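You operate a simulated robot arm through the tools that you are given. There is no shell and no other tool. Be economical: measure what you need, move in short steps, check, and stop when the job is done.

Carry out the task below with a simulated two-armed robot. There is one attempt and no reset: what you move stays moved.

JOB
Hold the flange adapter steady and scour its top flange clean with the pad from the table drawer.
Fine: put the pad back in the drawer and shut it; the adapter stays where it stands. Where these are worked on the way, their far stop is far enough and under half their travel is too little: table drawer. What is to be rubbed or washed off counts as gone when no trace of it is left.

It is judged by the outcome, as a careful person would: the job done as asked, and still so three seconds after it is handed in. It fails if anything else is knocked over, pushed out of place, dropped, spilled or broken.

ROBOT AND FRAMES
Two 6-joint arms with two-finger parallel grippers on one trunk, on a base that drives. Base frame: it is fixed to the floor where the robot stands at the start and does not move with it; the origin is under the middle of the robot, x ahead of it, y to its left, z up. Readings come in m, degrees, newtons and seconds.
The left shoulder is at the start at [0.06, 0.187, 1.036], the right one opposite. With the tool pointing down near the work surface each hand reaches from about 0.26 to 0.62 m from the robot's upright axis, wherever it stands, measured 20 degrees to its own side. Places, roughly: flange adapter (6x6x13 cm) [0.6, 0.2, 0.9]; inside of the table drawer [0.7, 0.2, 0.8]; table drawer [0.6, 0.1, 0.8]. Payload 1.57 kg a hand.
The tool frame of a hand sits at the grasp point between the pads (the TCP): z along the fingers, y along the line on which they close. The tips reach 0.03 m beyond it. The gripper opens to 0.11 m. The fingers are 0.024 m wide and 0.012 m thick; the gripper's body (0.048 by 0.112 m) begins 0.078 m behind the TCP.
Orientation is that of the tool frame in the base frame, as a unit quaternion [x, y, z, w]. With the fingers straight down and closing along the base's y, the tool's x points along the base's -x, its y along +y and its z along -z.

CONTROLS
- The arms move only by the tool servo_tool. It takes "left_targets", "right_targets" or both (then of equal length, played together; a hand with none holds still); each is text: rows parted by semicolons, each of 7 numbers parted by spaces: the turn, a rotation vector about the tool's x, y, z in units of 90 degrees (1.0 is 90 degrees), then the shift along the tool's x, y, z in units of 150 mm (1.0 is 150 mm), then the finger opening in m, from 0 to 0.11. In form: rx ry rz x y z fingers; .... A call has 1 to 10 rows; each row is the pose to reach, as a shift and turn from the pose commanded when the call began, along the tool's axes at that moment. A call with a number of a shift or a turn outside -1 to 1 is refused whole. Rows are played at 5 a second. More than 0.05 m and 8.6 degrees between two rows, or a gripper value outside its range, and nothing of the call is played. Where a pose cannot be reached the arm comes as near as it can. A force on the tool above 50 N (or 10 N above the force at the start of the call, whichever is more), or a blocked arm, ends the call early, and 0.2 s more pass. Each finger travels about 0.153 m/s and halts on what it meets, pressing with about 24 N; the grip force reading is that of the motor and also rises with nothing between the fingers. The clock runs only during rows and for 0.2 s after the last one: add rows that repeat a pose to give the fingers time. The reply holds the time, the measured pose of the TCP, the force on the tool along the base axes, the opening and the grip force, in the units named above and with some noise, with the torque about the TCP (base axes, N m) and any sound that the robot's microphone picked up.
- Cameras (640 x 400 px; columns grow to the right, rows downward): "scene" is now at [0.0205, 0.001, 1.5857]; the picture's right is [-0.00, -1.00, 0.00], its down [-0.71, 0.00, -0.71] and it looks along [0.71, -0.00, -0.71] (base axes); focal length 273 px, centre (320, 200). "left" rides on the left gripper at [0.07, -0.016, -0.141] in its tool frame; the picture's right is [0.23, 0.97, 0.00], its down [-0.86, 0.20, -0.48] and it looks along [-0.47, 0.11, 0.88] (tool axes); focal length 222 px, centre (320, 200). "right" rides on the right gripper at [0.07, 0.016, -0.141] in its tool frame; the picture's right is [-0.23, 0.97, 0.00], its down [-0.86, -0.20, -0.48] and it looks along [-0.47, -0.11, 0.88] (tool axes); focal length 222 px, centre (320, 200). There is no depth. A picture from a camera that has moved, and an enlarged one, comes with that camera's place and axes in the base frame and with its lens.
- capture(camera): a new picture of that camera. No time passes.
- move_column(by): slides the trunk up (or, below 0, down) by that many m; the arms and the scene camera ride with it, the base frame stays. It gives what a move gives, with no picture.
- drive_base(legs): drives the robot by 1 to 6 legs, each [ahead, left, turn to the left] in m, m and degrees, along the robot's own axes; the way and the turn of a leg run together, so that a leg with both is an arc; at most 1.5 m and 180 degrees a leg. The arms and the cameras ride along, it lands a little off, and it stops where it bumps. It gives what a move gives.
- aim_head(pan, tilt): turns the head with the scene camera to pan (to the left, within 86 degrees either way) and tilt (down, from -29 to 69), counted from straight ahead of the robot. It gives what a move gives.
- close_up(camera, box): a new picture of the part [left, top, right, bottom] of that camera's present view, enlarged. No time passes.
- finish_job(): hands the job in; it is judged then, once.

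Go step by step. Nothing tells you exact positions but the pictures and the camera data: compare them with the known pose of the tool, close in by small moves and look again before you grip or let go. The budget is 120 turns and 100 pictures, counting those below and the enlarged ones. Unless the task says otherwise, let go and move clear before handing in, and close with one line.

The tools are called after "Call:" by a JSON object that holds its "api" and its "payload". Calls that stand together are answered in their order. servo_tool: Moves the arms, as the interface text tells. Its arguments: {"type":"object","properties":{"left_targets":{"type":"string"},"right_targets":{"type":"string"}},"required":[]} The other tools are called the same way: move_column (by) slides the trunk up or down; drive_base (legs) drives the base; aim_head (pan, tilt) turns the head that bears the scene camera; capture (camera) takes a picture; close_up (camera, box) takes an enlarged picture of a part of a camera's view; finish_job () hands the job in.

At the start:

```text
time_s: 0.0
left_ee_pos: [0.4678, 0.2733, 1.2346]
left_tcp_rot: [-0.001, 1.0, 0.001, 0.002]
left_force: [-0.1, 1.2, -0.6]
left_moment: [0.01, -0.03, -0.01]
left_gripper_width: 0.1101
left_finger_force: 0.0
right_ee_pos: [0.4291, -0.1751, 1.2717]
right_tcp_rot: [0.0, 1.0, 0.0, 0.001]
right_force: [-0.5, 0.2, -0.3]
right_moment: [0.02, 0.01, -0.01]
right_gripper_width: 0.1098
right_finger_force: 0.0
trunk travel left (down, up): [-0.664, 0.326]
robot x, y, heading: [0.0031, -0.0028, 0.2]
head pan, tilt: [-0.2, 44.9]
```

scene: 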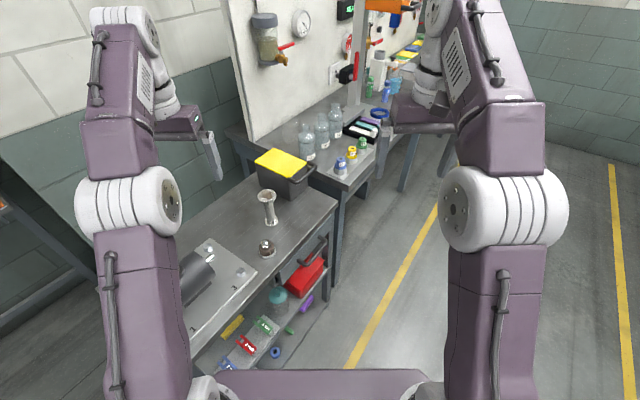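
right: 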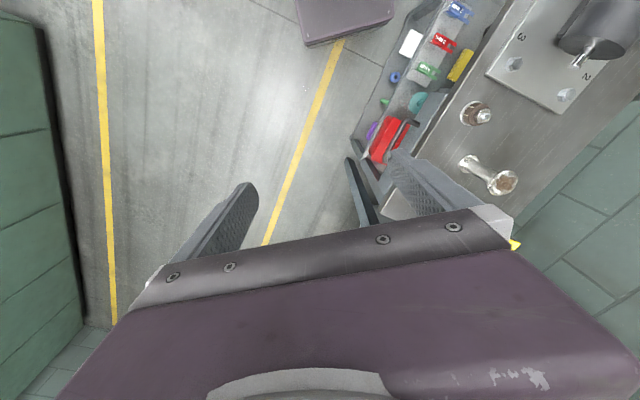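
left: 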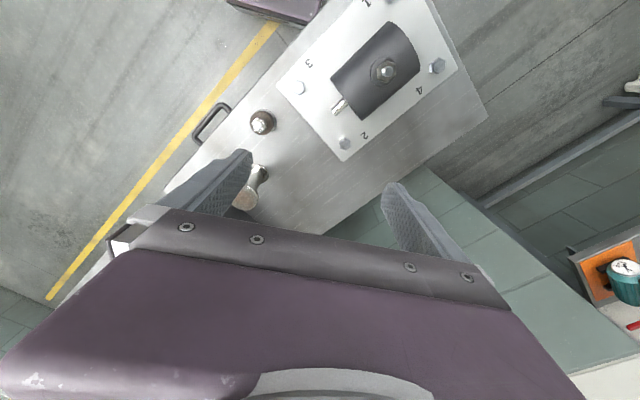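

I see a steel bench angled in the view, with the adapter (tall spool with flange), a second small part, and a drawer with a bar handle on the front of the bench. I'll enlarge that region.

Call:
{"api": "close_up", "payload": {"camera": "scene", "box": [220, 140, 360, 280]}}

Call:
{"api": "close_up", "payload": {"camera": "right", "box": [330, 60, 560, 220]}}

Call:
{"api": "close_up", "payload": {"camera": "left", "box": [160, 80, 320, 220]}}

```text
2.86 times, centred on (290, 210) of scene
camera zoom: at [0.0205, 0.001, 1.5857], right [0.0, -1.0, 0.0], down [-0.71, 0.0, -0.71], along [0.71, 0.0, -0.71], focal length 780 px, centre (406, 171)
```

zoom: 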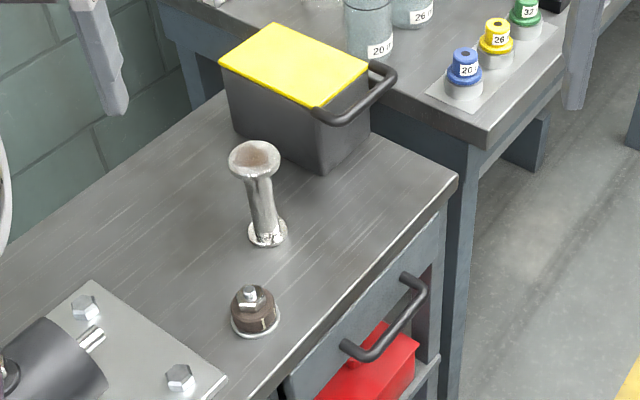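

```text
2.50 times, centred on (445, 140) of right
camera zoom: at [0.3606, -0.1592, 1.4142], right [0.23, 0.97, 0.0], down [0.85, -0.2, 0.48], along [0.47, -0.11, -0.88], focal length 555 px, centre (8, 350)
```

zoom: 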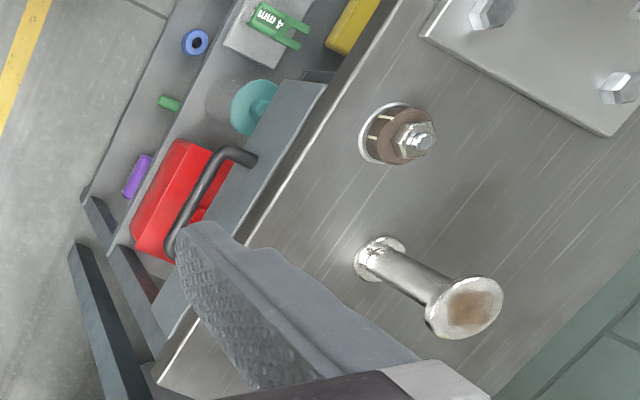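

```text
2.86 times, centred on (240, 150) of left
camera zoom: at [0.3994, 0.2576, 1.3754], right [-0.23, 0.97, 0.0], down [0.85, 0.2, 0.48], along [0.47, 0.11, -0.88], focal length 635 px, centre (549, 343)
```

zoom: 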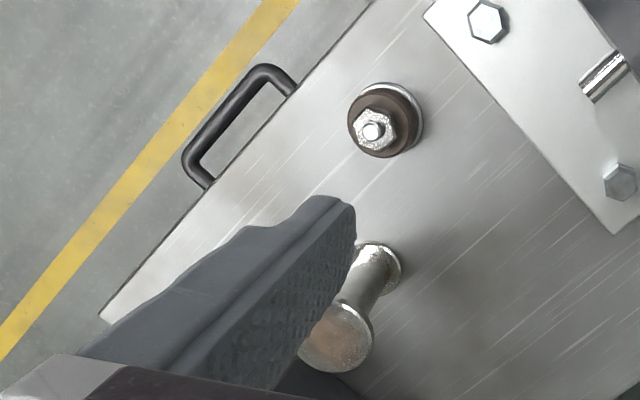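

Triangulating, the adapter stands at about (0.638, 0.171), with the table top at z≈0.86 and its flange top at ≈0.99. The drawer handle is near (0.566, 0.015, 0.77) and the drawer opens toward about (-0.54, -0.84). I'll turn and lower the right hand toward the handle.

Call:
{"api": "servo_tool", "payload": {"right_targets": "0 0 0.0724 0 0 0.2 0.08; 0 0 0.1448 0 0 0.4 0.07; 0 0 0.2172 0 0 0.6 0.06; 0 0 0.2896 0 0 0.8 0.06; 0 0 0.362 0 0 1 0.06"}}

```text
time_s: 1.2
left_ee_pos: [0.4684, 0.2733, 1.2343]
left_tcp_rot: [0.001, 1.0, 0.001, 0.001]
left_force: [0.5, -1.1, 0.1]
left_moment: [0.02, 0.01, 0.02]
left_gripper_width: 0.1099
left_finger_force: 0.1
right_ee_pos: [0.4306, -0.1726, 1.1186]
right_tcp_rot: [0.281, 0.96, 0.001, 0.001]
right_force: [0.6, -0.9, -0.1]
right_moment: [0.03, 0.03, 0.0]
right_gripper_width: 0.06
right_finger_force: 0.2
trunk travel left (down, up): [-0.664, 0.326]
robot x, y, heading: [0.0008, 0.0044, -0.3]
head pan, tilt: [-0.2, 44.9]
```

Call:
{"api": "servo_tool", "payload": {"right_targets": "-0.08 0 0 0 0.07 0.17 0.06; -0.16 0 0 0 0.14 0.34 0.06; -0.25 0 0 0 0.2 0.5 0.06; -0.33 0 0 0 0.27 0.67 0.06; -0.42 0 0 -0.04 0.34 0.84 0.06; -0.5 0 0 -0.08 0.4 1 0.06"}}

Call:
{"api": "capture", "payload": {"camera": "right"}}

Call:
{"api": "capture", "payload": {"camera": "scene"}}

```text
time_s: 2.6
left_ee_pos: [0.4702, 0.2724, 1.2344]
left_tcp_rot: [0.0, 1.0, 0.002, 0.001]
left_force: [-0.1, 0.3, -0.1]
left_moment: [0.03, 0.01, 0.01]
left_gripper_width: 0.1098
left_finger_force: 0.0
right_ee_pos: [0.4738, -0.1315, 0.9696]
right_tcp_rot: [0.259, 0.887, 0.368, 0.107]
right_force: [0.5, 0.2, 0.0]
right_moment: [0.04, -0.01, 0.03]
right_gripper_width: 0.0602
right_finger_force: 0.1
trunk travel left (down, up): [-0.664, 0.326]
robot x, y, heading: [0.0016, -0.0009, 0.2]
head pan, tilt: [-0.2, 44.9]
```

```text
93 pictures are left
camera right: at [0.3681, -0.1694, 1.0825], right [0.56, 0.46, 0.69], down [0.46, -0.87, 0.2], along [0.69, 0.21, -0.7], focal length 222 px, centre (320, 200)
```

right: 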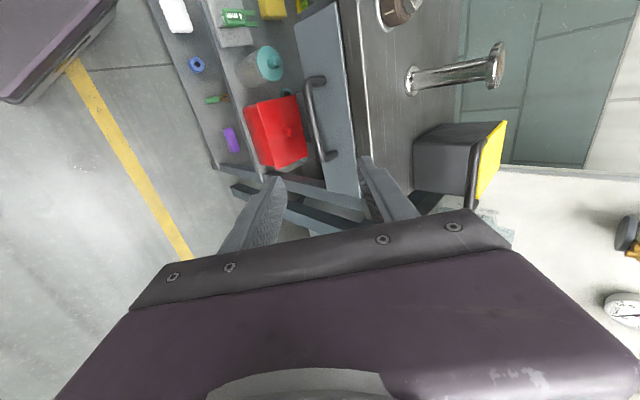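

```text
92 pictures are left
camera scene: at [0.0219, -0.0001, 1.5858], right [0.0, -1.0, 0.0], down [-0.71, 0.0, -0.71], along [0.71, 0.0, -0.71], focal length 273 px, centre (320, 200)
```

scene: 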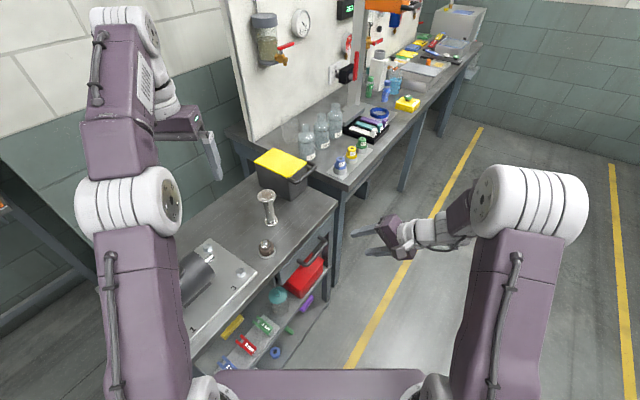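

Call:
{"api": "close_up", "payload": {"camera": "right", "box": [260, 40, 420, 200]}}

Call:
{"api": "close_up", "payload": {"camera": "scene", "box": [260, 180, 360, 280]}}

```text
2.50 times, centred on (340, 120) of right
camera zoom: at [0.3681, -0.1694, 1.0825], right [0.56, 0.46, 0.69], down [0.46, -0.87, 0.2], along [0.69, 0.21, -0.7], focal length 555 px, centre (270, 400)
```

zoom: 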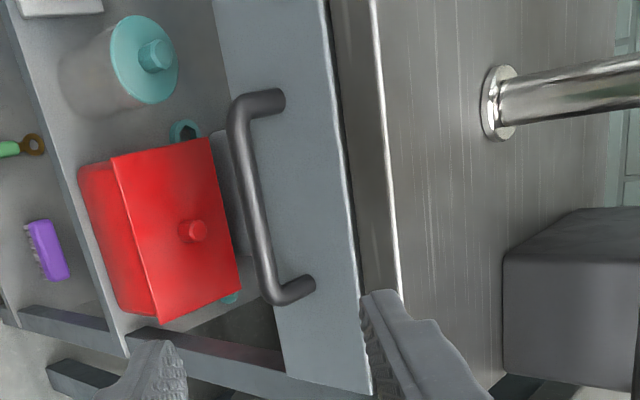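

```text
4.00 times, centred on (310, 230) of scene
camera zoom: at [0.0219, -0.0001, 1.5858], right [0.0, -1.0, 0.0], down [-0.71, 0.0, -0.71], along [0.71, 0.0, -0.71], focal length 1092 px, centre (360, 80)
```

zoom: 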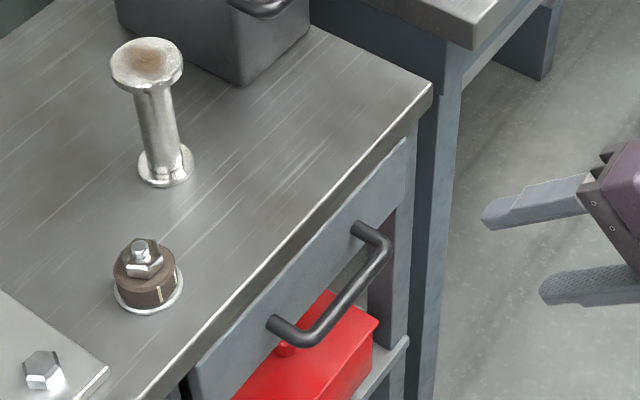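

The handle bar centre refines to (0.556, 0.011, 0.796). Next I tilt nearer horizontal and stand off in front of it.

Call:
{"api": "servo_tool", "payload": {"right_targets": "-0.06 0 0 0.01 -0.07 0.18 0.05; -0.12 0 0 0.02 -0.14 0.36 0.05; -0.18 0 0 0.03 -0.21 0.54 0.05; -0.24 0 0 0.045 -0.29 0.72 0.05; -0.278 0 0 0.056 -0.372 0.897 0.05"}}

Call:
{"api": "capture", "payload": {"camera": "right"}}

Call:
{"api": "close_up", "payload": {"camera": "scene", "box": [260, 180, 400, 300]}}

```text
time_s: 3.8
left_ee_pos: [0.4693, 0.2736, 1.2346]
left_tcp_rot: [0.0, 1.0, 0.001, 0.002]
left_force: [0.4, 0.4, 0.8]
left_moment: [-0.03, 0.03, 0.0]
left_gripper_width: 0.1098
left_finger_force: 0.1
right_ee_pos: [0.4958, -0.0779, 0.8363]
right_tcp_rot: [0.229, 0.786, 0.551, 0.161]
right_force: [0.5, 0.2, -0.3]
right_moment: [0.04, -0.01, 0.0]
right_gripper_width: 0.0499
right_finger_force: 0.0
trunk travel left (down, up): [-0.664, 0.326]
robot x, y, heading: [-0.0001, -0.0001, -0.4]
head pan, tilt: [-0.2, 44.9]
```

```text
89 pictures are left
camera right: at [0.3696, -0.1484, 0.901], right [0.37, 0.16, 0.92], down [0.44, -0.9, -0.02], along [0.82, 0.41, -0.4], focal length 222 px, centre (320, 200)
```

right: 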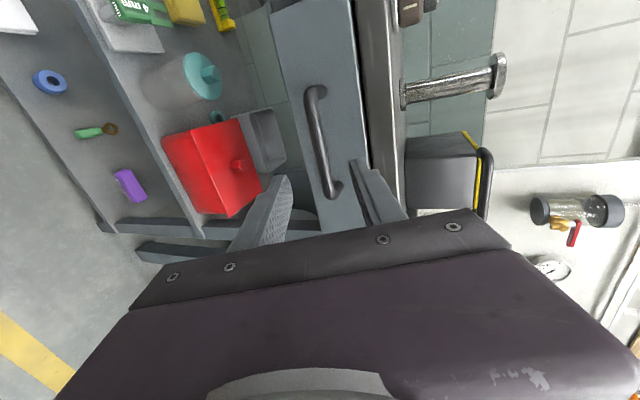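

```text
3.33 times, centred on (330, 240) of scene
camera zoom: at [0.0211, 0.001, 1.5858], right [0.0, -1.0, 0.0], down [-0.71, 0.0, -0.71], along [0.71, 0.0, -0.71], focal length 910 px, centre (287, 67)
```

zoom: 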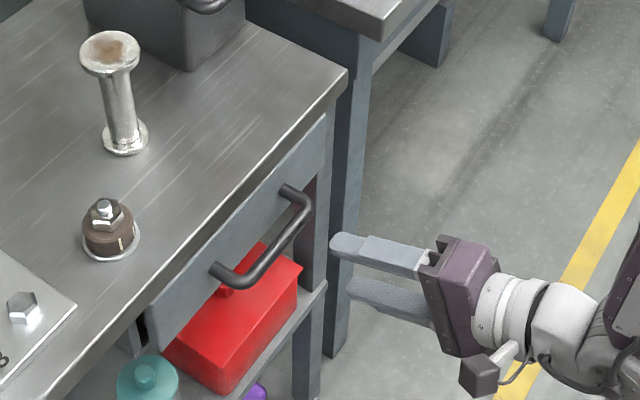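

Call:
{"api": "servo_tool", "payload": {"right_targets": "0 0 0 -0.005 0 0.22 0.05; 0 0 0 -0.01 0 0.44 0.05; 0 0 0 -0.01 0 0.66 0.05"}}

Call:
{"api": "capture", "payload": {"camera": "right"}}

Call:
{"api": "close_up", "payload": {"camera": "scene", "box": [260, 180, 400, 300]}}

```text
time_s: 4.6
left_ee_pos: [0.4693, 0.2727, 1.2341]
left_tcp_rot: [0.0, 1.0, 0.0, 0.002]
left_force: [-0.2, 0.4, -0.4]
left_moment: [-0.02, -0.02, 0.03]
left_gripper_width: 0.1102
left_finger_force: 0.0
right_ee_pos: [0.5469, -0.0011, 0.8034]
right_tcp_rot: [0.229, 0.786, 0.55, 0.162]
right_force: [-0.9, 0.1, 0.0]
right_moment: [0.0, 0.01, -0.02]
right_gripper_width: 0.0499
right_finger_force: 0.0
trunk travel left (down, up): [-0.664, 0.326]
robot x, y, heading: [0.0011, -0.0018, 0.0]
head pan, tilt: [-0.2, 44.9]
```

```text
87 pictures are left
camera right: at [0.4214, -0.0711, 0.8687], right [0.37, 0.16, 0.92], down [0.44, -0.9, -0.02], along [0.82, 0.41, -0.4], focal length 222 px, centre (320, 200)
```

right: 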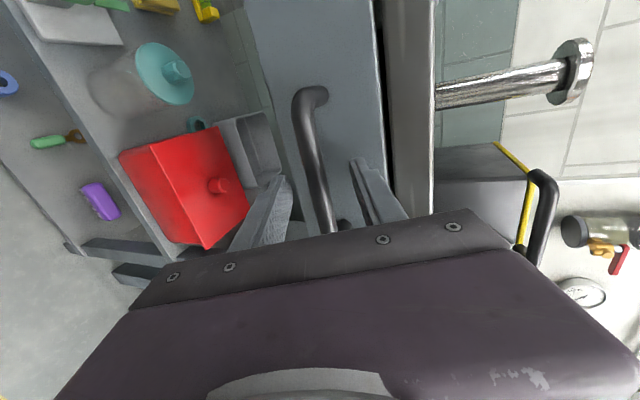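

```text
3.33 times, centred on (330, 240) of scene
camera zoom: at [0.0208, 0.0017, 1.5858], right [0.0, -1.0, 0.0], down [-0.71, 0.0, -0.71], along [0.71, 0.0, -0.71], focal length 910 px, centre (287, 67)
```

zoom: 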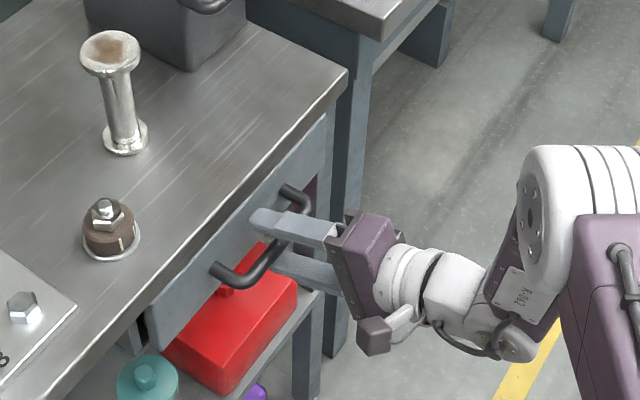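

The bar lies between the fingers, so I close on it now.

Call:
{"api": "servo_tool", "payload": {"right_targets": "0 0 0 0 0 0 0.02; 0 0 0 0 0 0 0; 0 0 0 0 0 0 0"}}

```text
time_s: 5.4
left_ee_pos: [0.4674, 0.2741, 1.2343]
left_tcp_rot: [0.0, 1.0, 0.001, 0.002]
left_force: [0.4, -0.7, 0.6]
left_moment: [-0.06, 0.0, 0.02]
left_gripper_width: 0.1099
left_finger_force: 0.0
right_ee_pos: [0.548, -0.001, 0.8045]
right_tcp_rot: [0.23, 0.786, 0.551, 0.161]
right_force: [-1.2, 0.6, -0.6]
right_moment: [0.36, 0.59, -0.54]
right_gripper_width: 0.015
right_finger_force: 31.0
trunk travel left (down, up): [-0.664, 0.326]
robot x, y, heading: [0.0043, 0.0019, 0.1]
head pan, tilt: [-0.2, 44.9]
```

Call:
{"api": "servo_tool", "payload": {"right_targets": "0 0 0 0 -0.03 -0.08 0; 0 0 0 0 -0.075 -0.21 0; 0 0 0 0 -0.12 -0.33 0; 0 0 0 0 -0.17 -0.46 0; 0 0 0 0 -0.228 -0.627 0"}}

Call:
{"api": "capture", "payload": {"camera": "scene"}}

```text
time_s: 6.6
left_ee_pos: [0.4649, 0.2754, 1.2355]
left_tcp_rot: [0.0, 1.0, 0.0, 0.003]
left_force: [-0.6, 0.4, -0.5]
left_moment: [-0.01, -0.01, -0.01]
left_gripper_width: 0.1101
left_finger_force: 0.1
right_ee_pos: [0.4872, -0.0859, 0.804]
right_tcp_rot: [0.229, 0.786, 0.551, 0.161]
right_force: [-16.3, 10.4, -5.3]
right_moment: [0.57, 0.83, 0.43]
right_gripper_width: 0.0151
right_finger_force: 30.9
trunk travel left (down, up): [-0.664, 0.326]
robot x, y, heading: [-0.0026, 0.0015, 0.1]
head pan, tilt: [-0.2, 44.9]
```

```text
85 pictures are left
camera scene: at [0.0175, 0.002, 1.5858], right [0.0, -1.0, 0.0], down [-0.7, 0.0, -0.71], along [0.71, 0.0, -0.7], focal length 273 px, centre (320, 200)
```

scene: 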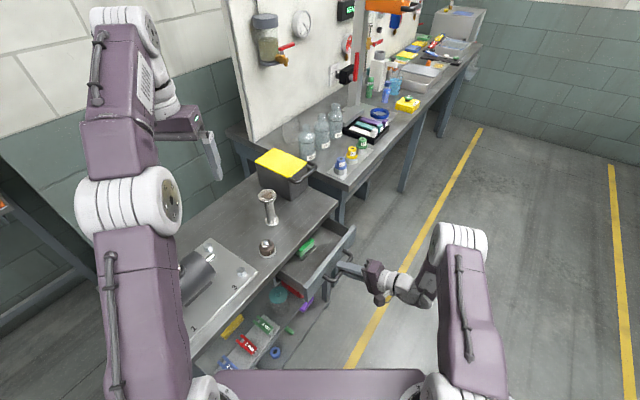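

The drawer is sliding out with a green pad visible inside. I'll keep pulling and correct a slight sideways bias.

Call:
{"api": "servo_tool", "payload": {"right_targets": "0 0 0 0.05 -0.03 -0.08 0; 0 0 0 0.06 -0.085 -0.23 0; 0 0 0 0.065 -0.14 -0.38 0; 0 0 0 0.075 -0.2 -0.55 0; 0 0 0 0.088 -0.274 -0.752 0"}}

Call:
{"api": "capture", "payload": {"camera": "scene"}}

```text
time_s: 7.8
left_ee_pos: [0.4712, 0.2826, 1.2321]
left_tcp_rot: [-0.001, 1.0, -0.003, 0.0]
left_force: [0.1, 0.3, -0.1]
left_moment: [-0.06, -0.02, -0.03]
left_gripper_width: 0.11
left_finger_force: 0.1
right_ee_pos: [0.4215, -0.174, 0.8062]
right_tcp_rot: [0.228, 0.786, 0.551, 0.164]
right_force: [32.4, 16.5, 25.5]
right_moment: [0.75, 0.3, -0.66]
right_gripper_width: 0.0152
right_finger_force: 31.7
trunk travel left (down, up): [-0.664, 0.326]
robot x, y, heading: [-0.0009, 0.0009, -0.1]
head pan, tilt: [-0.2, 44.9]
```

```text
84 pictures are left
camera scene: at [0.0262, 0.0109, 1.5863], right [0.0, -1.0, 0.01], down [-0.71, 0.0, -0.71], along [0.71, -0.01, -0.71], focal length 273 px, centre (320, 200)
```

scene: 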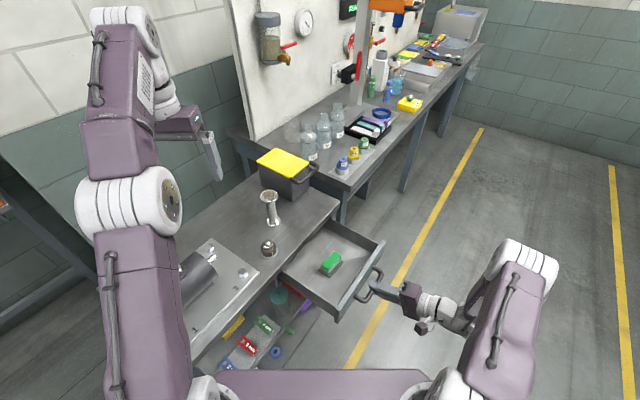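

The drawer is at its stop, with a green pad inside near the front. I release the handle and back away upward.

Call:
{"api": "servo_tool", "payload": {"right_targets": "0 0 0 0 0.03 0.06 0; 0 0 0 0 0.03 0.06 0.025; 0 0 0 0 0.03 0.06 0.05; 0 0 0 0 0.03 0.06 0.05; 0 0 0 0 0.03 -0.2 0.05; 0 0 0 0 0.03 -0.45 0.05"}}

Call:
{"api": "close_up", "payload": {"camera": "scene", "box": [240, 170, 420, 340]}}

```text
time_s: 9.2
left_ee_pos: [0.4666, 0.2728, 1.2356]
left_tcp_rot: [0.0, 1.0, 0.001, 0.002]
left_force: [0.1, 0.4, 0.9]
left_moment: [0.0, -0.02, 0.02]
left_gripper_width: 0.1101
left_finger_force: 0.1
right_ee_pos: [0.3824, -0.2296, 0.8303]
right_tcp_rot: [0.229, 0.786, 0.552, 0.161]
right_force: [-1.0, 0.4, 0.8]
right_moment: [0.01, 0.03, -0.01]
right_gripper_width: 0.0502
right_finger_force: 0.0
trunk travel left (down, up): [-0.664, 0.326]
robot x, y, heading: [0.0014, -0.0009, 0.1]
head pan, tilt: [-0.2, 44.9]
```

```text
2.35 times, centred on (330, 255) of scene
camera zoom: at [0.0193, -0.0001, 1.5857], right [0.0, -1.0, 0.0], down [-0.7, 0.0, -0.71], along [0.71, 0.0, -0.7], focal length 642 px, centre (296, 71)
```

zoom: 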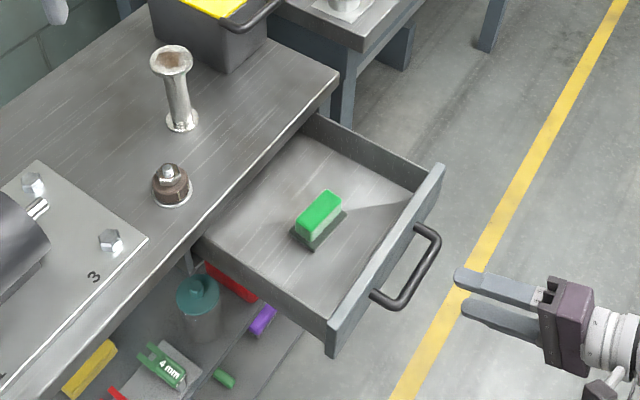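

Call:
{"api": "servo_tool", "payload": {"right_targets": "0.078 0 0 0 0.094 -0.034 0.06; 0.156 0 0 0 0.188 -0.068 0.06; 0.234 0 0 0 0.282 -0.103 0.06; 0.312 0 0 0 0.376 -0.137 0.06; 0.39 0 0 0 0.47 -0.171 0.06; 0.468 0 0 0 0.564 -0.205 0.06; 0.546 0 0 0 0.658 -0.239 0.06; 0.624 0 0 0 0.752 -0.274 0.06; 0.702 0 0 0 0.846 -0.308 0.06; 0.778 0 0 0 0.94 -0.342 0.06"}}

Call:
{"api": "capture", "payload": {"camera": "right"}}

```text
time_s: 11.4
left_ee_pos: [0.4678, 0.2743, 1.2349]
left_tcp_rot: [0.0, 1.0, -0.001, 0.002]
left_force: [-0.3, 0.5, -0.5]
left_moment: [-0.01, 0.0, 0.01]
left_gripper_width: 0.1101
left_finger_force: 0.0
right_ee_pos: [0.384, -0.2335, 0.9808]
right_tcp_rot: [0.28, 0.96, -0.002, 0.001]
right_force: [0.0, -0.6, 0.3]
right_moment: [-0.02, 0.0, 0.01]
right_gripper_width: 0.0598
right_finger_force: 0.0
trunk travel left (down, up): [-0.664, 0.326]
robot x, y, heading: [0.0011, -0.0022, 0.2]
head pan, tilt: [-0.2, 44.9]
```

```text
82 pictures are left
camera right: at [0.3347, -0.1819, 1.1233], right [0.71, 0.7, 0.0], down [0.61, -0.63, 0.48], along [0.34, -0.34, -0.88], focal length 222 px, centre (320, 200)
```

right: 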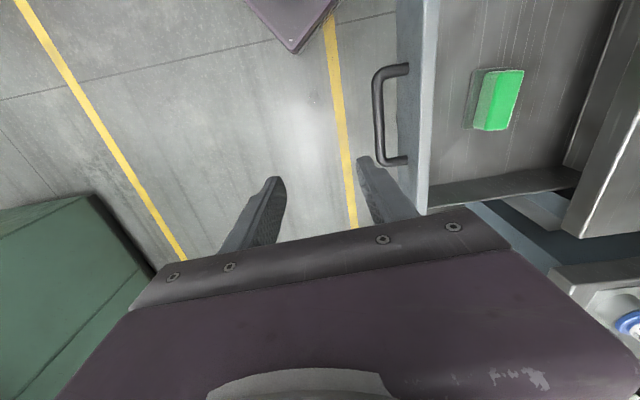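

Call:
{"api": "close_up", "payload": {"camera": "right", "box": [380, 20, 620, 220]}}

Call:
{"api": "close_up", "payload": {"camera": "scene", "box": [290, 200, 380, 290]}}

```text
2.00 times, centred on (500, 120) of right
camera zoom: at [0.3347, -0.1819, 1.1233], right [0.71, 0.7, 0.0], down [0.61, -0.63, 0.48], along [0.34, -0.34, -0.88], focal length 444 px, centre (-40, 360)
```

zoom: 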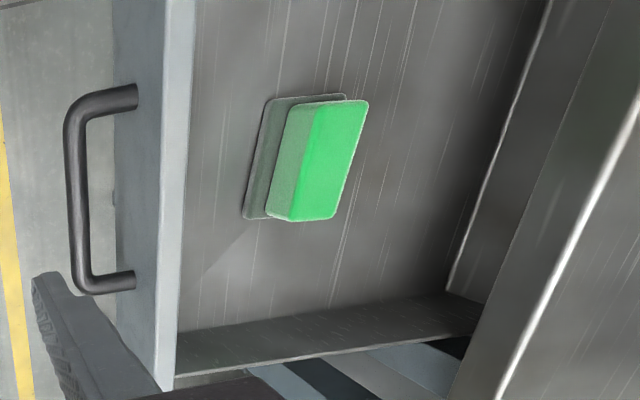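

```text
4.44 times, centred on (335, 245) of scene
camera zoom: at [0.0206, 0.0018, 1.5857], right [0.0, -1.0, 0.0], down [-0.71, 0.0, -0.71], along [0.71, 0.0, -0.71], focal length 1213 px, centre (253, 0)
```

zoom: 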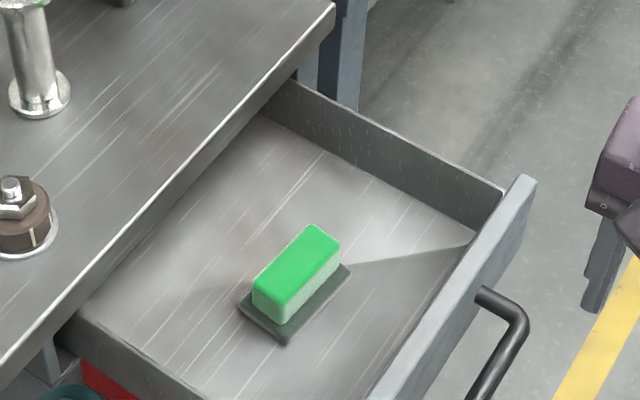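

The pad is a green block about 7×3 cm on a dark scouring sheet, its top centre near (0.523, -0.032, 0.808) and its long axis at about -39°. I move the open right hand over it.

Call:
{"api": "servo_tool", "payload": {"right_targets": "0 0 0.02 0 0.25 0 0.06; 0 0 0.04 0 0.5 0 0.06; 0 0 0.06 0 0.75 0 0.06; 0 0 0.083 -0.02 1 0 0.06"}}

```text
time_s: 12.4
left_ee_pos: [0.4704, 0.2747, 1.2335]
left_tcp_rot: [0.0, 1.0, 0.0, 0.001]
left_force: [0.2, -0.1, 0.2]
left_moment: [0.0, 0.0, -0.02]
left_gripper_width: 0.1102
left_finger_force: 0.1
right_ee_pos: [0.4682, -0.1068, 0.98]
right_tcp_rot: [0.343, 0.94, 0.0, 0.0]
right_force: [-0.3, 0.5, 0.2]
right_moment: [0.02, 0.03, 0.03]
right_gripper_width: 0.0597
right_finger_force: 0.1
trunk travel left (down, up): [-0.664, 0.326]
robot x, y, heading: [0.0004, -0.0008, -0.2]
head pan, tilt: [-0.2, 44.9]
```

Call:
{"api": "servo_tool", "payload": {"right_targets": "0 0 0 0.015 0.21 0.15 0.06; 0 0 0 0.03 0.42 0.3 0.06; 0 0 0 0.04 0.62 0.53 0.06"}}

Call:
{"api": "capture", "payload": {"camera": "right"}}

Call:
{"api": "close_up", "payload": {"camera": "scene", "box": [260, 180, 400, 300]}}

```text
time_s: 13.2
left_ee_pos: [0.4692, 0.2742, 1.2342]
left_tcp_rot: [-0.001, 1.0, 0.0, 0.002]
left_force: [0.2, 0.4, 0.2]
left_moment: [-0.02, 0.01, 0.0]
left_gripper_width: 0.1101
left_finger_force: 0.1
right_ee_pos: [0.5221, -0.0321, 0.8993]
right_tcp_rot: [0.341, 0.94, 0.0, 0.001]
right_force: [0.2, -0.3, 0.2]
right_moment: [-0.01, -0.03, 0.0]
right_gripper_width: 0.0599
right_finger_force: 0.0
trunk travel left (down, up): [-0.664, 0.326]
robot x, y, heading: [-0.0022, 0.0003, -0.0]
head pan, tilt: [-0.2, 44.9]
```

```text
79 pictures are left
camera right: at [0.4794, 0.0244, 1.0421], right [0.8, 0.6, 0.0], down [0.53, -0.7, 0.48], along [0.29, -0.38, -0.88], focal length 222 px, centre (320, 200)
```

right: 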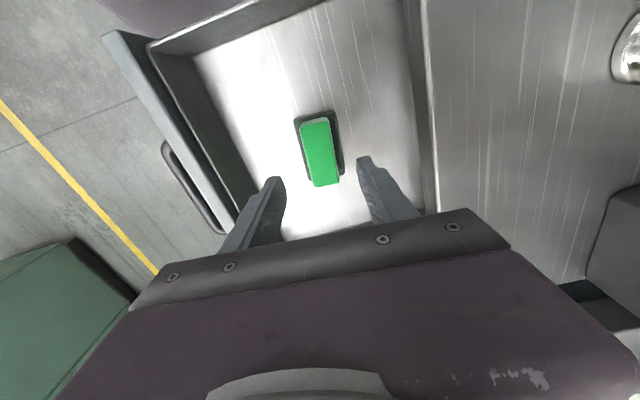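

```text
3.33 times, centred on (330, 240) of scene
camera zoom: at [0.0218, 0.0012, 1.5858], right [0.0, -1.0, 0.0], down [-0.71, 0.0, -0.71], along [0.71, 0.0, -0.71], focal length 910 px, centre (287, 67)
```

zoom: 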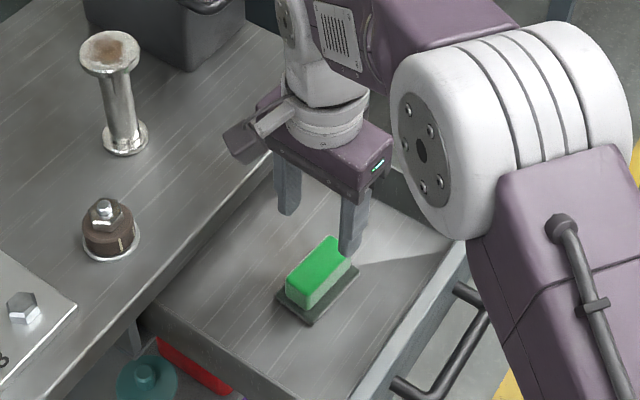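

Call:
{"api": "servo_tool", "payload": {"right_targets": "0 0 0.015 0 0.01 0.2 0.06; 0 0 0.03 0 0.015 0.4 0.06; 0 0 0.03 0 0.015 0.56 0.06"}}

Call:
{"api": "capture", "payload": {"camera": "right"}}

Call:
{"api": "close_up", "payload": {"camera": "scene", "box": [290, 200, 380, 290]}}

```text
time_s: 14.0
left_ee_pos: [0.4675, 0.2732, 1.2338]
left_tcp_rot: [0.0, 1.0, 0.001, 0.002]
left_force: [-1.0, 0.1, -0.6]
left_moment: [-0.01, -0.04, -0.01]
left_gripper_width: 0.1099
left_finger_force: 0.0
right_ee_pos: [0.5235, -0.0322, 0.8167]
right_tcp_rot: [0.365, 0.931, 0.001, 0.002]
right_force: [-0.6, 0.4, 0.1]
right_moment: [0.02, -0.01, 0.0]
right_gripper_width: 0.0599
right_finger_force: 0.1
trunk travel left (down, up): [-0.664, 0.326]
robot x, y, heading: [-0.0011, -0.0, -0.1]
head pan, tilt: [-0.2, 44.9]
```

```text
77 pictures are left
camera right: at [0.4834, 0.0265, 0.9589], right [0.83, 0.56, 0.0], down [0.49, -0.73, 0.48], along [0.27, -0.4, -0.88], focal length 222 px, centre (320, 200)
```

right: 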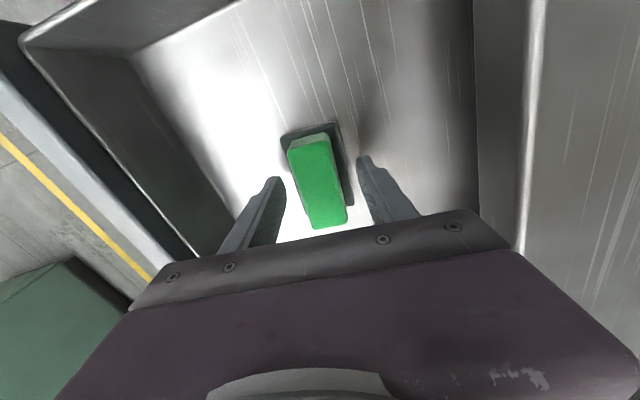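

```text
4.44 times, centred on (335, 245) of scene
camera zoom: at [0.0207, 0.0009, 1.5858], right [0.0, -1.0, 0.0], down [-0.71, 0.0, -0.71], along [0.71, 0.0, -0.71], focal length 1213 px, centre (253, 0)
```

zoom: 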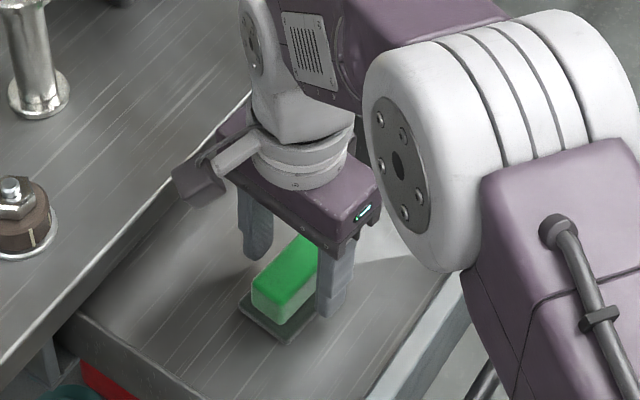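

Call:
{"api": "servo_tool", "payload": {"right_targets": "0 0 0 0 0 0 0.045; 0 0 0 0 0 0 0.03; 0 0 0 0 0 0 0.01; 0 0 0 0 0 0 0.01"}}

Call:
{"api": "close_up", "payload": {"camera": "right", "box": [220, 100, 420, 240]}}

```text
time_s: 15.0
left_ee_pos: [0.4689, 0.2732, 1.235]
left_tcp_rot: [0.0, 1.0, 0.002, 0.002]
left_force: [0.6, -0.5, -0.4]
left_moment: [-0.01, -0.01, -0.03]
left_gripper_width: 0.11
left_finger_force: 0.1
right_ee_pos: [0.5239, -0.0324, 0.8162]
right_tcp_rot: [0.365, 0.931, 0.001, 0.0]
right_force: [-0.8, -0.4, -0.6]
right_moment: [-0.02, 0.02, 0.0]
right_gripper_width: 0.0312
right_finger_force: 24.1
trunk travel left (down, up): [-0.664, 0.326]
robot x, y, heading: [0.0001, -0.0006, -0.1]
head pan, tilt: [-0.2, 44.9]
```

```text
2.86 times, centred on (320, 170) of right
camera zoom: at [0.4833, 0.0266, 0.9591], right [0.83, 0.56, 0.0], down [0.49, -0.73, 0.48], along [0.27, -0.4, -0.88], focal length 635 px, centre (320, 286)
```

zoom: 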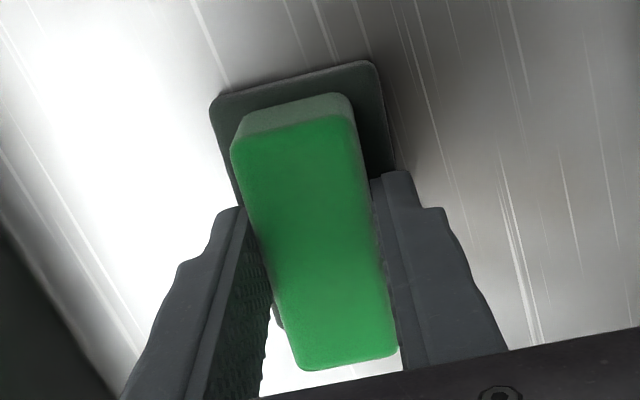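

The pad is gripped. I lift it straight up while the left hand starts turning and lowering toward the adapter's neck.

Call:
{"api": "servo_tool", "payload": {"right_targets": "0 0 0 0 0 -0.25 0.01; 0 0 0 0 0 -0.5 0.01; 0 0 0 0 0 -0.75 0.01; 0 0 0 0 0 -1 0.01", "left_targets": "0 0 0.07 0 0 0.17 0.08; 0 0 0.14 0 0 0.34 0.08; 0 0 0.21 0 0 0.5 0.08; 0 0 0.278 0 0 0.67 0.08"}}

Call:
{"api": "capture", "payload": {"camera": "left"}}

Call:
{"api": "close_up", "payload": {"camera": "scene", "box": [180, 170, 400, 310]}}

```text
time_s: 16.0
left_ee_pos: [0.4692, 0.2748, 1.1346]
left_tcp_rot: [0.217, 0.976, 0.001, 0.002]
left_force: [0.3, 0.1, -0.2]
left_moment: [-0.01, 0.02, 0.02]
left_gripper_width: 0.0801
left_finger_force: 0.1
right_ee_pos: [0.5199, -0.0281, 0.9698]
right_tcp_rot: [0.365, 0.931, 0.0, 0.002]
right_force: [1.0, 0.7, -0.1]
right_moment: [0.02, 0.02, 0.01]
right_gripper_width: 0.0313
right_finger_force: 23.6
trunk travel left (down, up): [-0.664, 0.326]
robot x, y, heading: [0.0011, 0.0028, 0.2]
head pan, tilt: [-0.2, 44.9]
```

```text
74 pictures are left
camera left: at [0.4, 0.2897, 1.2748], right [0.21, 0.98, 0.0], down [0.86, -0.18, 0.48], along [0.47, -0.1, -0.88], focal length 222 px, centre (320, 200)
```

left: 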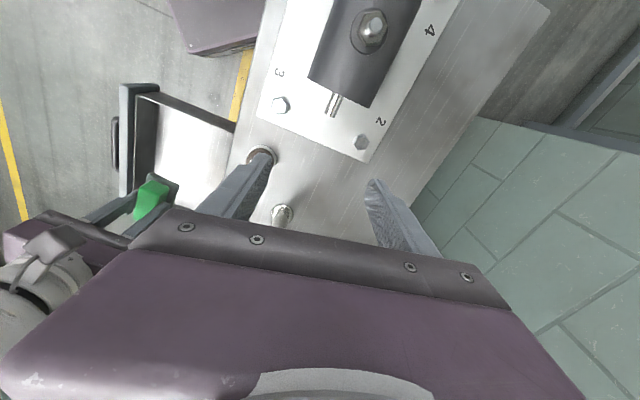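

```text
2.86 times, centred on (290, 240) of scene
camera zoom: at [0.0201, 0.0014, 1.5857], right [0.0, -1.0, 0.0], down [-0.71, 0.0, -0.71], along [0.71, 0.0, -0.71], focal length 780 px, centre (406, 86)
```

zoom: 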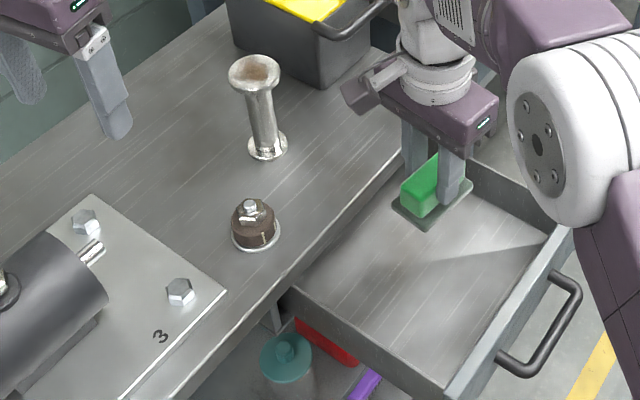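

Call:
{"api": "servo_tool", "payload": {"left_targets": "0 -0.0764 0 -0.07 -0.02 0.09 0.07; 0 -0.1528 0 -0.15 -0.04 0.18 0.07; 0 -0.229 0 -0.22 -0.06 0.28 0.07; 0 -0.3055 0 -0.3 -0.075 0.37 0.07; 0 -0.382 0 -0.38 -0.09 0.47 0.07; 0 -0.458 0 -0.45 -0.11 0.57 0.07; 0 -0.535 0 -0.53 -0.13 0.67 0.07; 0 -0.611 0 -0.603 -0.15 0.764 0.07"}}

Call:
{"api": "capture", "payload": {"camera": "left"}}

Call:
{"api": "capture", "payload": {"camera": "scene"}}

```text
time_s: 17.8
left_ee_pos: [0.5433, 0.2157, 1.0192]
left_tcp_rot: [0.192, 0.865, -0.099, 0.453]
left_force: [0.4, -0.2, -0.4]
left_moment: [0.01, -0.01, -0.01]
left_gripper_width: 0.0702
left_finger_force: 0.2
right_ee_pos: [0.5222, -0.0289, 0.9682]
right_tcp_rot: [0.364, 0.931, 0.0, 0.001]
right_force: [0.1, 0.2, -0.8]
right_moment: [-0.03, -0.03, 0.0]
right_gripper_width: 0.0307
right_finger_force: 23.6
trunk travel left (down, up): [-0.664, 0.326]
robot x, y, heading: [0.0021, 0.0016, -0.1]
head pan, tilt: [-0.2, 44.9]
```

```text
72 pictures are left
camera left: at [0.3963, 0.2674, 1.0428], right [0.29, 0.94, -0.19], down [0.17, 0.14, 0.98], along [0.94, -0.32, -0.12], focal length 222 px, centre (320, 200)
```

left: 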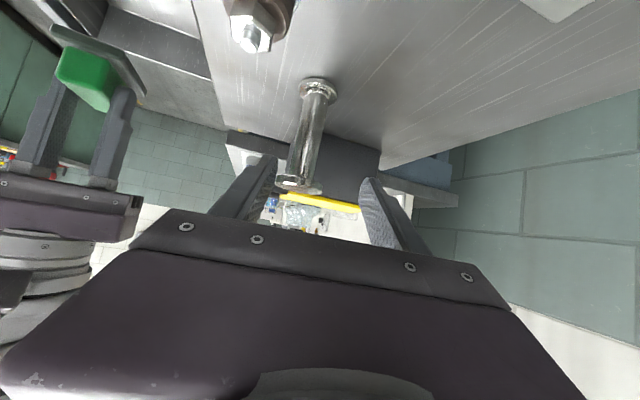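

```text
71 pictures are left
camera scene: at [0.0216, 0.0016, 1.5857], right [0.0, -1.0, 0.0], down [-0.71, 0.0, -0.71], along [0.71, 0.0, -0.71], focal length 273 px, centre (320, 200)
```

scene: 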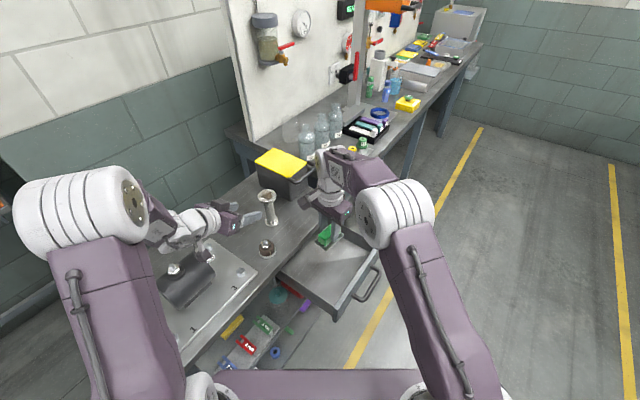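

Call:
{"api": "close_up", "payload": {"camera": "left", "box": [220, 40, 420, 240]}}

Call:
{"api": "close_up", "payload": {"camera": "scene", "box": [200, 160, 300, 260]}}

```text
2.00 times, centred on (320, 140) of left
camera zoom: at [0.3963, 0.2674, 1.0428], right [0.29, 0.94, -0.19], down [0.17, 0.14, 0.98], along [0.94, -0.32, -0.12], focal length 444 px, centre (320, 320)
```

zoom: 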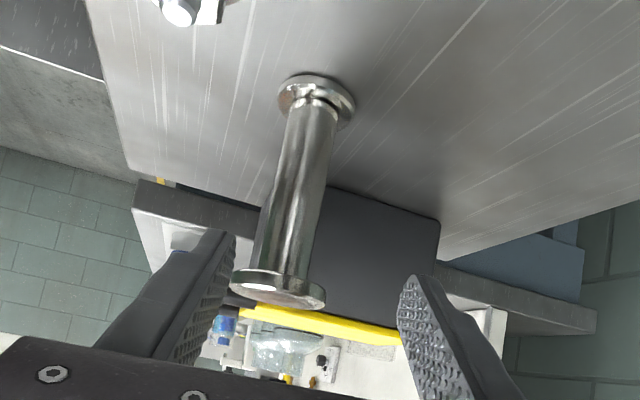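

```text
4.00 times, centred on (250, 210) of scene
camera zoom: at [0.0216, 0.0016, 1.5857], right [0.0, -1.0, 0.0], down [-0.71, 0.0, -0.71], along [0.71, 0.0, -0.71], focal length 1092 px, centre (600, 160)
```

zoom: 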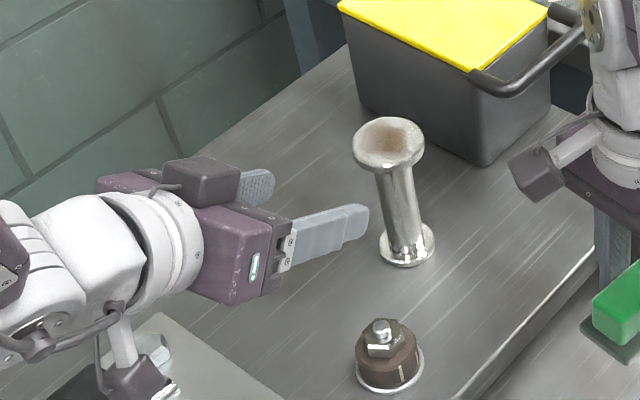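

Using the scene and left cameras together, the adapter refines to (0.622, 0.164), with table z≈0.88 and flange top ≈1.005. I bring the left fingers up to the neck, below the flange.

Call:
{"api": "servo_tool", "payload": {"left_targets": "0 0 0 0.04 -0.05 0.16 0.07; 0 0 0 0.073 -0.097 0.32 0.07; 0 0 0 0.073 -0.097 0.487 0.07"}}

Call:
{"api": "capture", "payload": {"camera": "left"}}

Call:
{"api": "close_up", "payload": {"camera": "scene", "box": [200, 160, 300, 260]}}

```text
time_s: 18.6
left_ee_pos: [0.5849, 0.1809, 0.9674]
left_tcp_rot: [0.192, 0.865, -0.099, 0.452]
left_force: [0.3, 0.0, 0.1]
left_moment: [0.04, 0.03, -0.01]
left_gripper_width: 0.0702
left_finger_force: 0.1
right_ee_pos: [0.521, -0.0309, 0.9686]
right_tcp_rot: [0.364, 0.931, 0.0, 0.001]
right_force: [-0.2, -0.9, -0.6]
right_moment: [0.0, 0.03, -0.03]
right_gripper_width: 0.0312
right_finger_force: 24.2
trunk travel left (down, up): [-0.664, 0.326]
robot x, y, heading: [-0.0001, -0.0026, 0.2]
head pan, tilt: [-0.2, 44.9]
```

```text
68 pictures are left
camera left: at [0.4385, 0.2319, 0.9904], right [0.29, 0.94, -0.18], down [0.17, 0.14, 0.98], along [0.94, -0.32, -0.12], focal length 222 px, centre (320, 200)
```

left: 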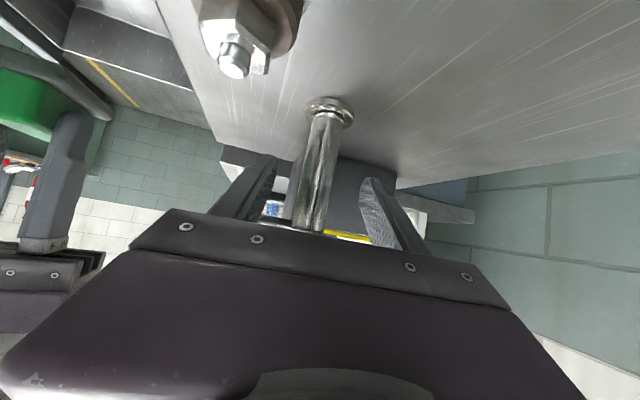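

```text
4.00 times, centred on (250, 210) of scene
camera zoom: at [0.0215, 0.001, 1.5857], right [0.0, -1.0, 0.0], down [-0.71, 0.0, -0.71], along [0.71, 0.0, -0.71], focal length 1092 px, centre (600, 160)
```

zoom: 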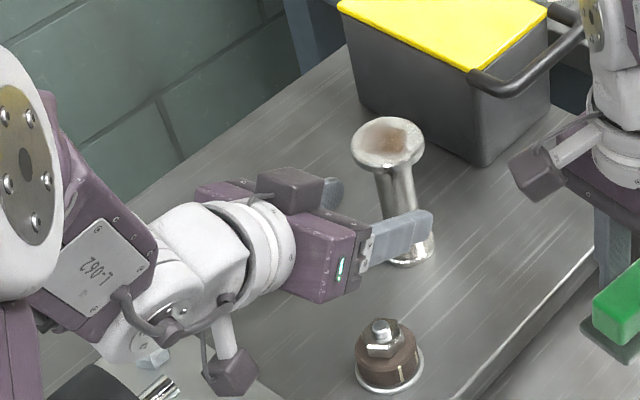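

Call:
{"api": "servo_tool", "payload": {"left_targets": "0 0 0 0 0 0.12 0.07; 0 0 0 0 0 0.24 0.07; 0 0 0 0 0 0.34 0.07"}}

Call:
{"api": "capture", "payload": {"camera": "left"}}

Call:
{"api": "close_up", "payload": {"camera": "scene", "box": [200, 160, 300, 260]}}

```text
time_s: 19.4
left_ee_pos: [0.623, 0.1609, 0.9401]
left_tcp_rot: [0.193, 0.865, -0.099, 0.452]
left_force: [0.3, 1.2, -0.3]
left_moment: [0.0, -0.01, 0.01]
left_gripper_width: 0.0702
left_finger_force: 0.0
right_ee_pos: [0.5202, -0.0288, 0.9679]
right_tcp_rot: [0.364, 0.932, 0.0, 0.001]
right_force: [0.3, -0.1, -0.7]
right_moment: [-0.01, 0.02, 0.0]
right_gripper_width: 0.0309
right_finger_force: 23.7
trunk travel left (down, up): [-0.664, 0.326]
robot x, y, heading: [-0.0009, -0.0015, 0.1]
head pan, tilt: [-0.2, 44.9]
```

```text
66 pictures are left
camera left: at [0.4759, 0.2128, 0.9629], right [0.29, 0.94, -0.18], down [0.17, 0.14, 0.98], along [0.94, -0.32, -0.12], focal length 222 px, centre (320, 200)
```

left: 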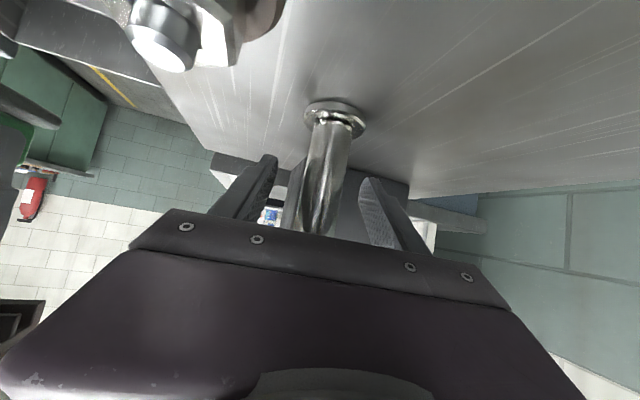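

```text
4.00 times, centred on (250, 210) of scene
camera zoom: at [0.021, 0.0009, 1.5857], right [0.0, -1.0, 0.0], down [-0.71, 0.0, -0.71], along [0.71, 0.0, -0.71], focal length 1092 px, centre (600, 160)
```

zoom: 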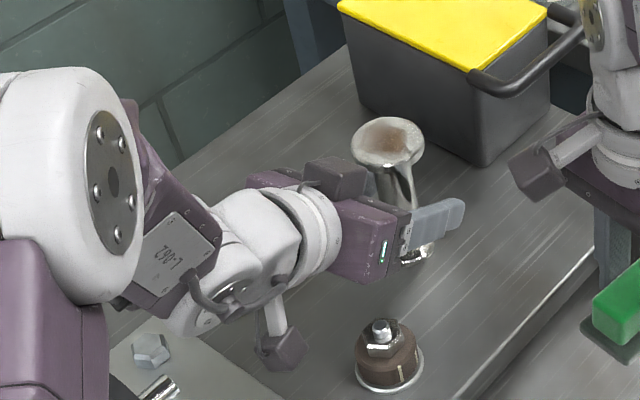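

The neck sits centred between the left fingers, so I close them on it.

Call:
{"api": "servo_tool", "payload": {"left_targets": "0 0 0 0 0 0 0.05; 0 0 0 0 0 0 0.035; 0 0 0 0 0 0 0.025; 0 0 0 0 0 0 0.01; 0 0 0 0 0 0 0.01"}}

Call:
{"api": "close_up", "payload": {"camera": "scene", "box": [220, 160, 320, 260]}}

```text
time_s: 20.6
left_ee_pos: [0.623, 0.1605, 0.9395]
left_tcp_rot: [0.193, 0.865, -0.099, 0.453]
left_force: [0.6, 0.2, -0.3]
left_moment: [0.03, 0.03, 0.0]
left_gripper_width: 0.0281
left_finger_force: 23.9
right_ee_pos: [0.5208, -0.0294, 0.9678]
right_tcp_rot: [0.365, 0.931, 0.001, 0.001]
right_force: [1.0, 0.1, 0.3]
right_moment: [-0.02, 0.0, -0.03]
right_gripper_width: 0.0311
right_finger_force: 24.2
trunk travel left (down, up): [-0.664, 0.326]
robot x, y, heading: [-0.0023, -0.0022, 0.0]
head pan, tilt: [-0.2, 44.9]
```

```text
4.00 times, centred on (270, 210) of scene
camera zoom: at [0.0207, 0.001, 1.5857], right [0.0, -1.0, 0.0], down [-0.71, 0.0, -0.71], along [0.71, 0.0, -0.71], focal length 1092 px, centre (520, 160)
```

zoom: 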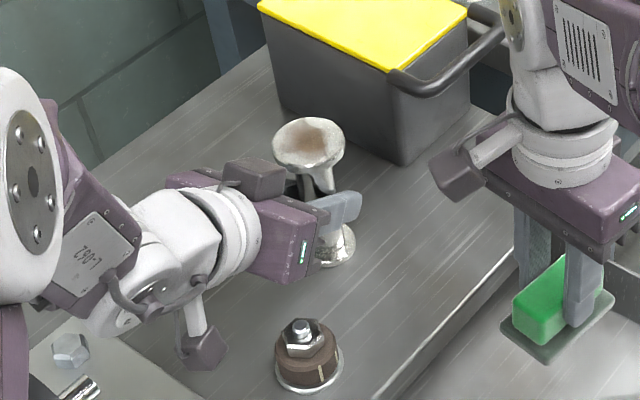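

The adapter is held (28 mm neck) and has not moved. I'll look closely at the stain, the pad sheet and the clearance to the left hand.

Call:
{"api": "close_up", "payload": {"camera": "scene", "box": [270, 175, 320, 210]}}

Call:
{"api": "capture", "payload": {"camera": "right"}}

Call:
{"api": "close_up", "payload": {"camera": "scene", "box": [320, 200, 370, 240]}}

```text
11.43 times, centred on (295, 192) of scene
camera zoom: at [0.0207, 0.001, 1.5857], right [0.0, -1.0, 0.0], down [-0.71, 0.0, -0.71], along [0.71, 0.0, -0.71], focal length 3120 px, centre (606, 286)
```

zoom: 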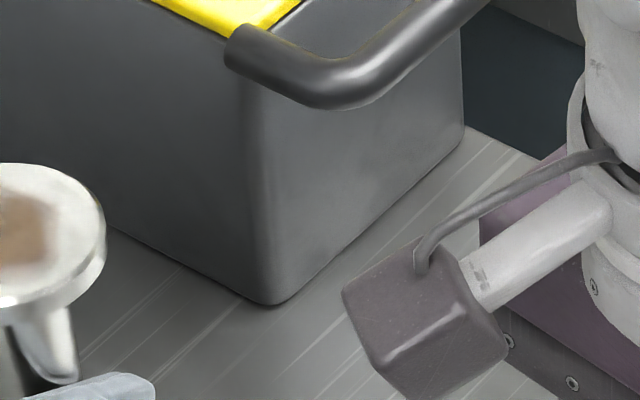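

```text
62 pictures are left
camera right: at [0.481, 0.0301, 1.1107], right [0.83, 0.56, 0.0], down [0.49, -0.73, 0.48], along [0.27, -0.4, -0.88], focal length 222 px, centre (320, 200)
```

right: 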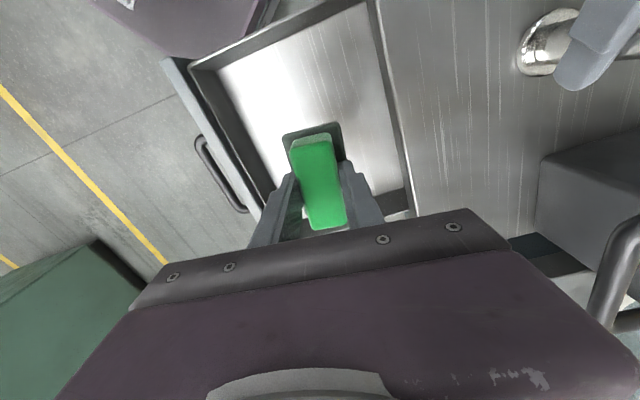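

```text
10.00 times, centred on (345, 220) of scene
camera zoom: at [0.0207, 0.001, 1.5857], right [0.0, -1.0, 0.0], down [-0.71, 0.0, -0.71], along [0.71, 0.0, -0.71], focal length 2730 px, centre (70, 0)
```

zoom: 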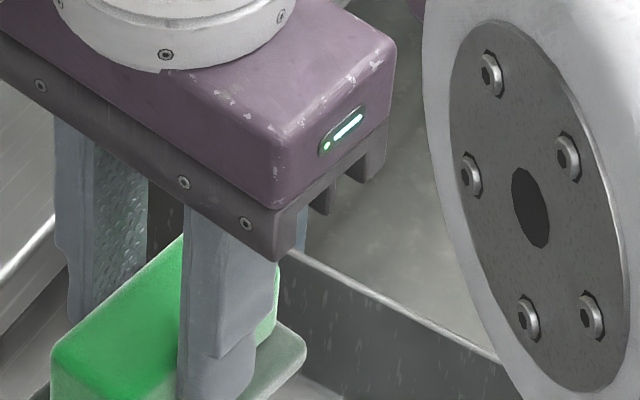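

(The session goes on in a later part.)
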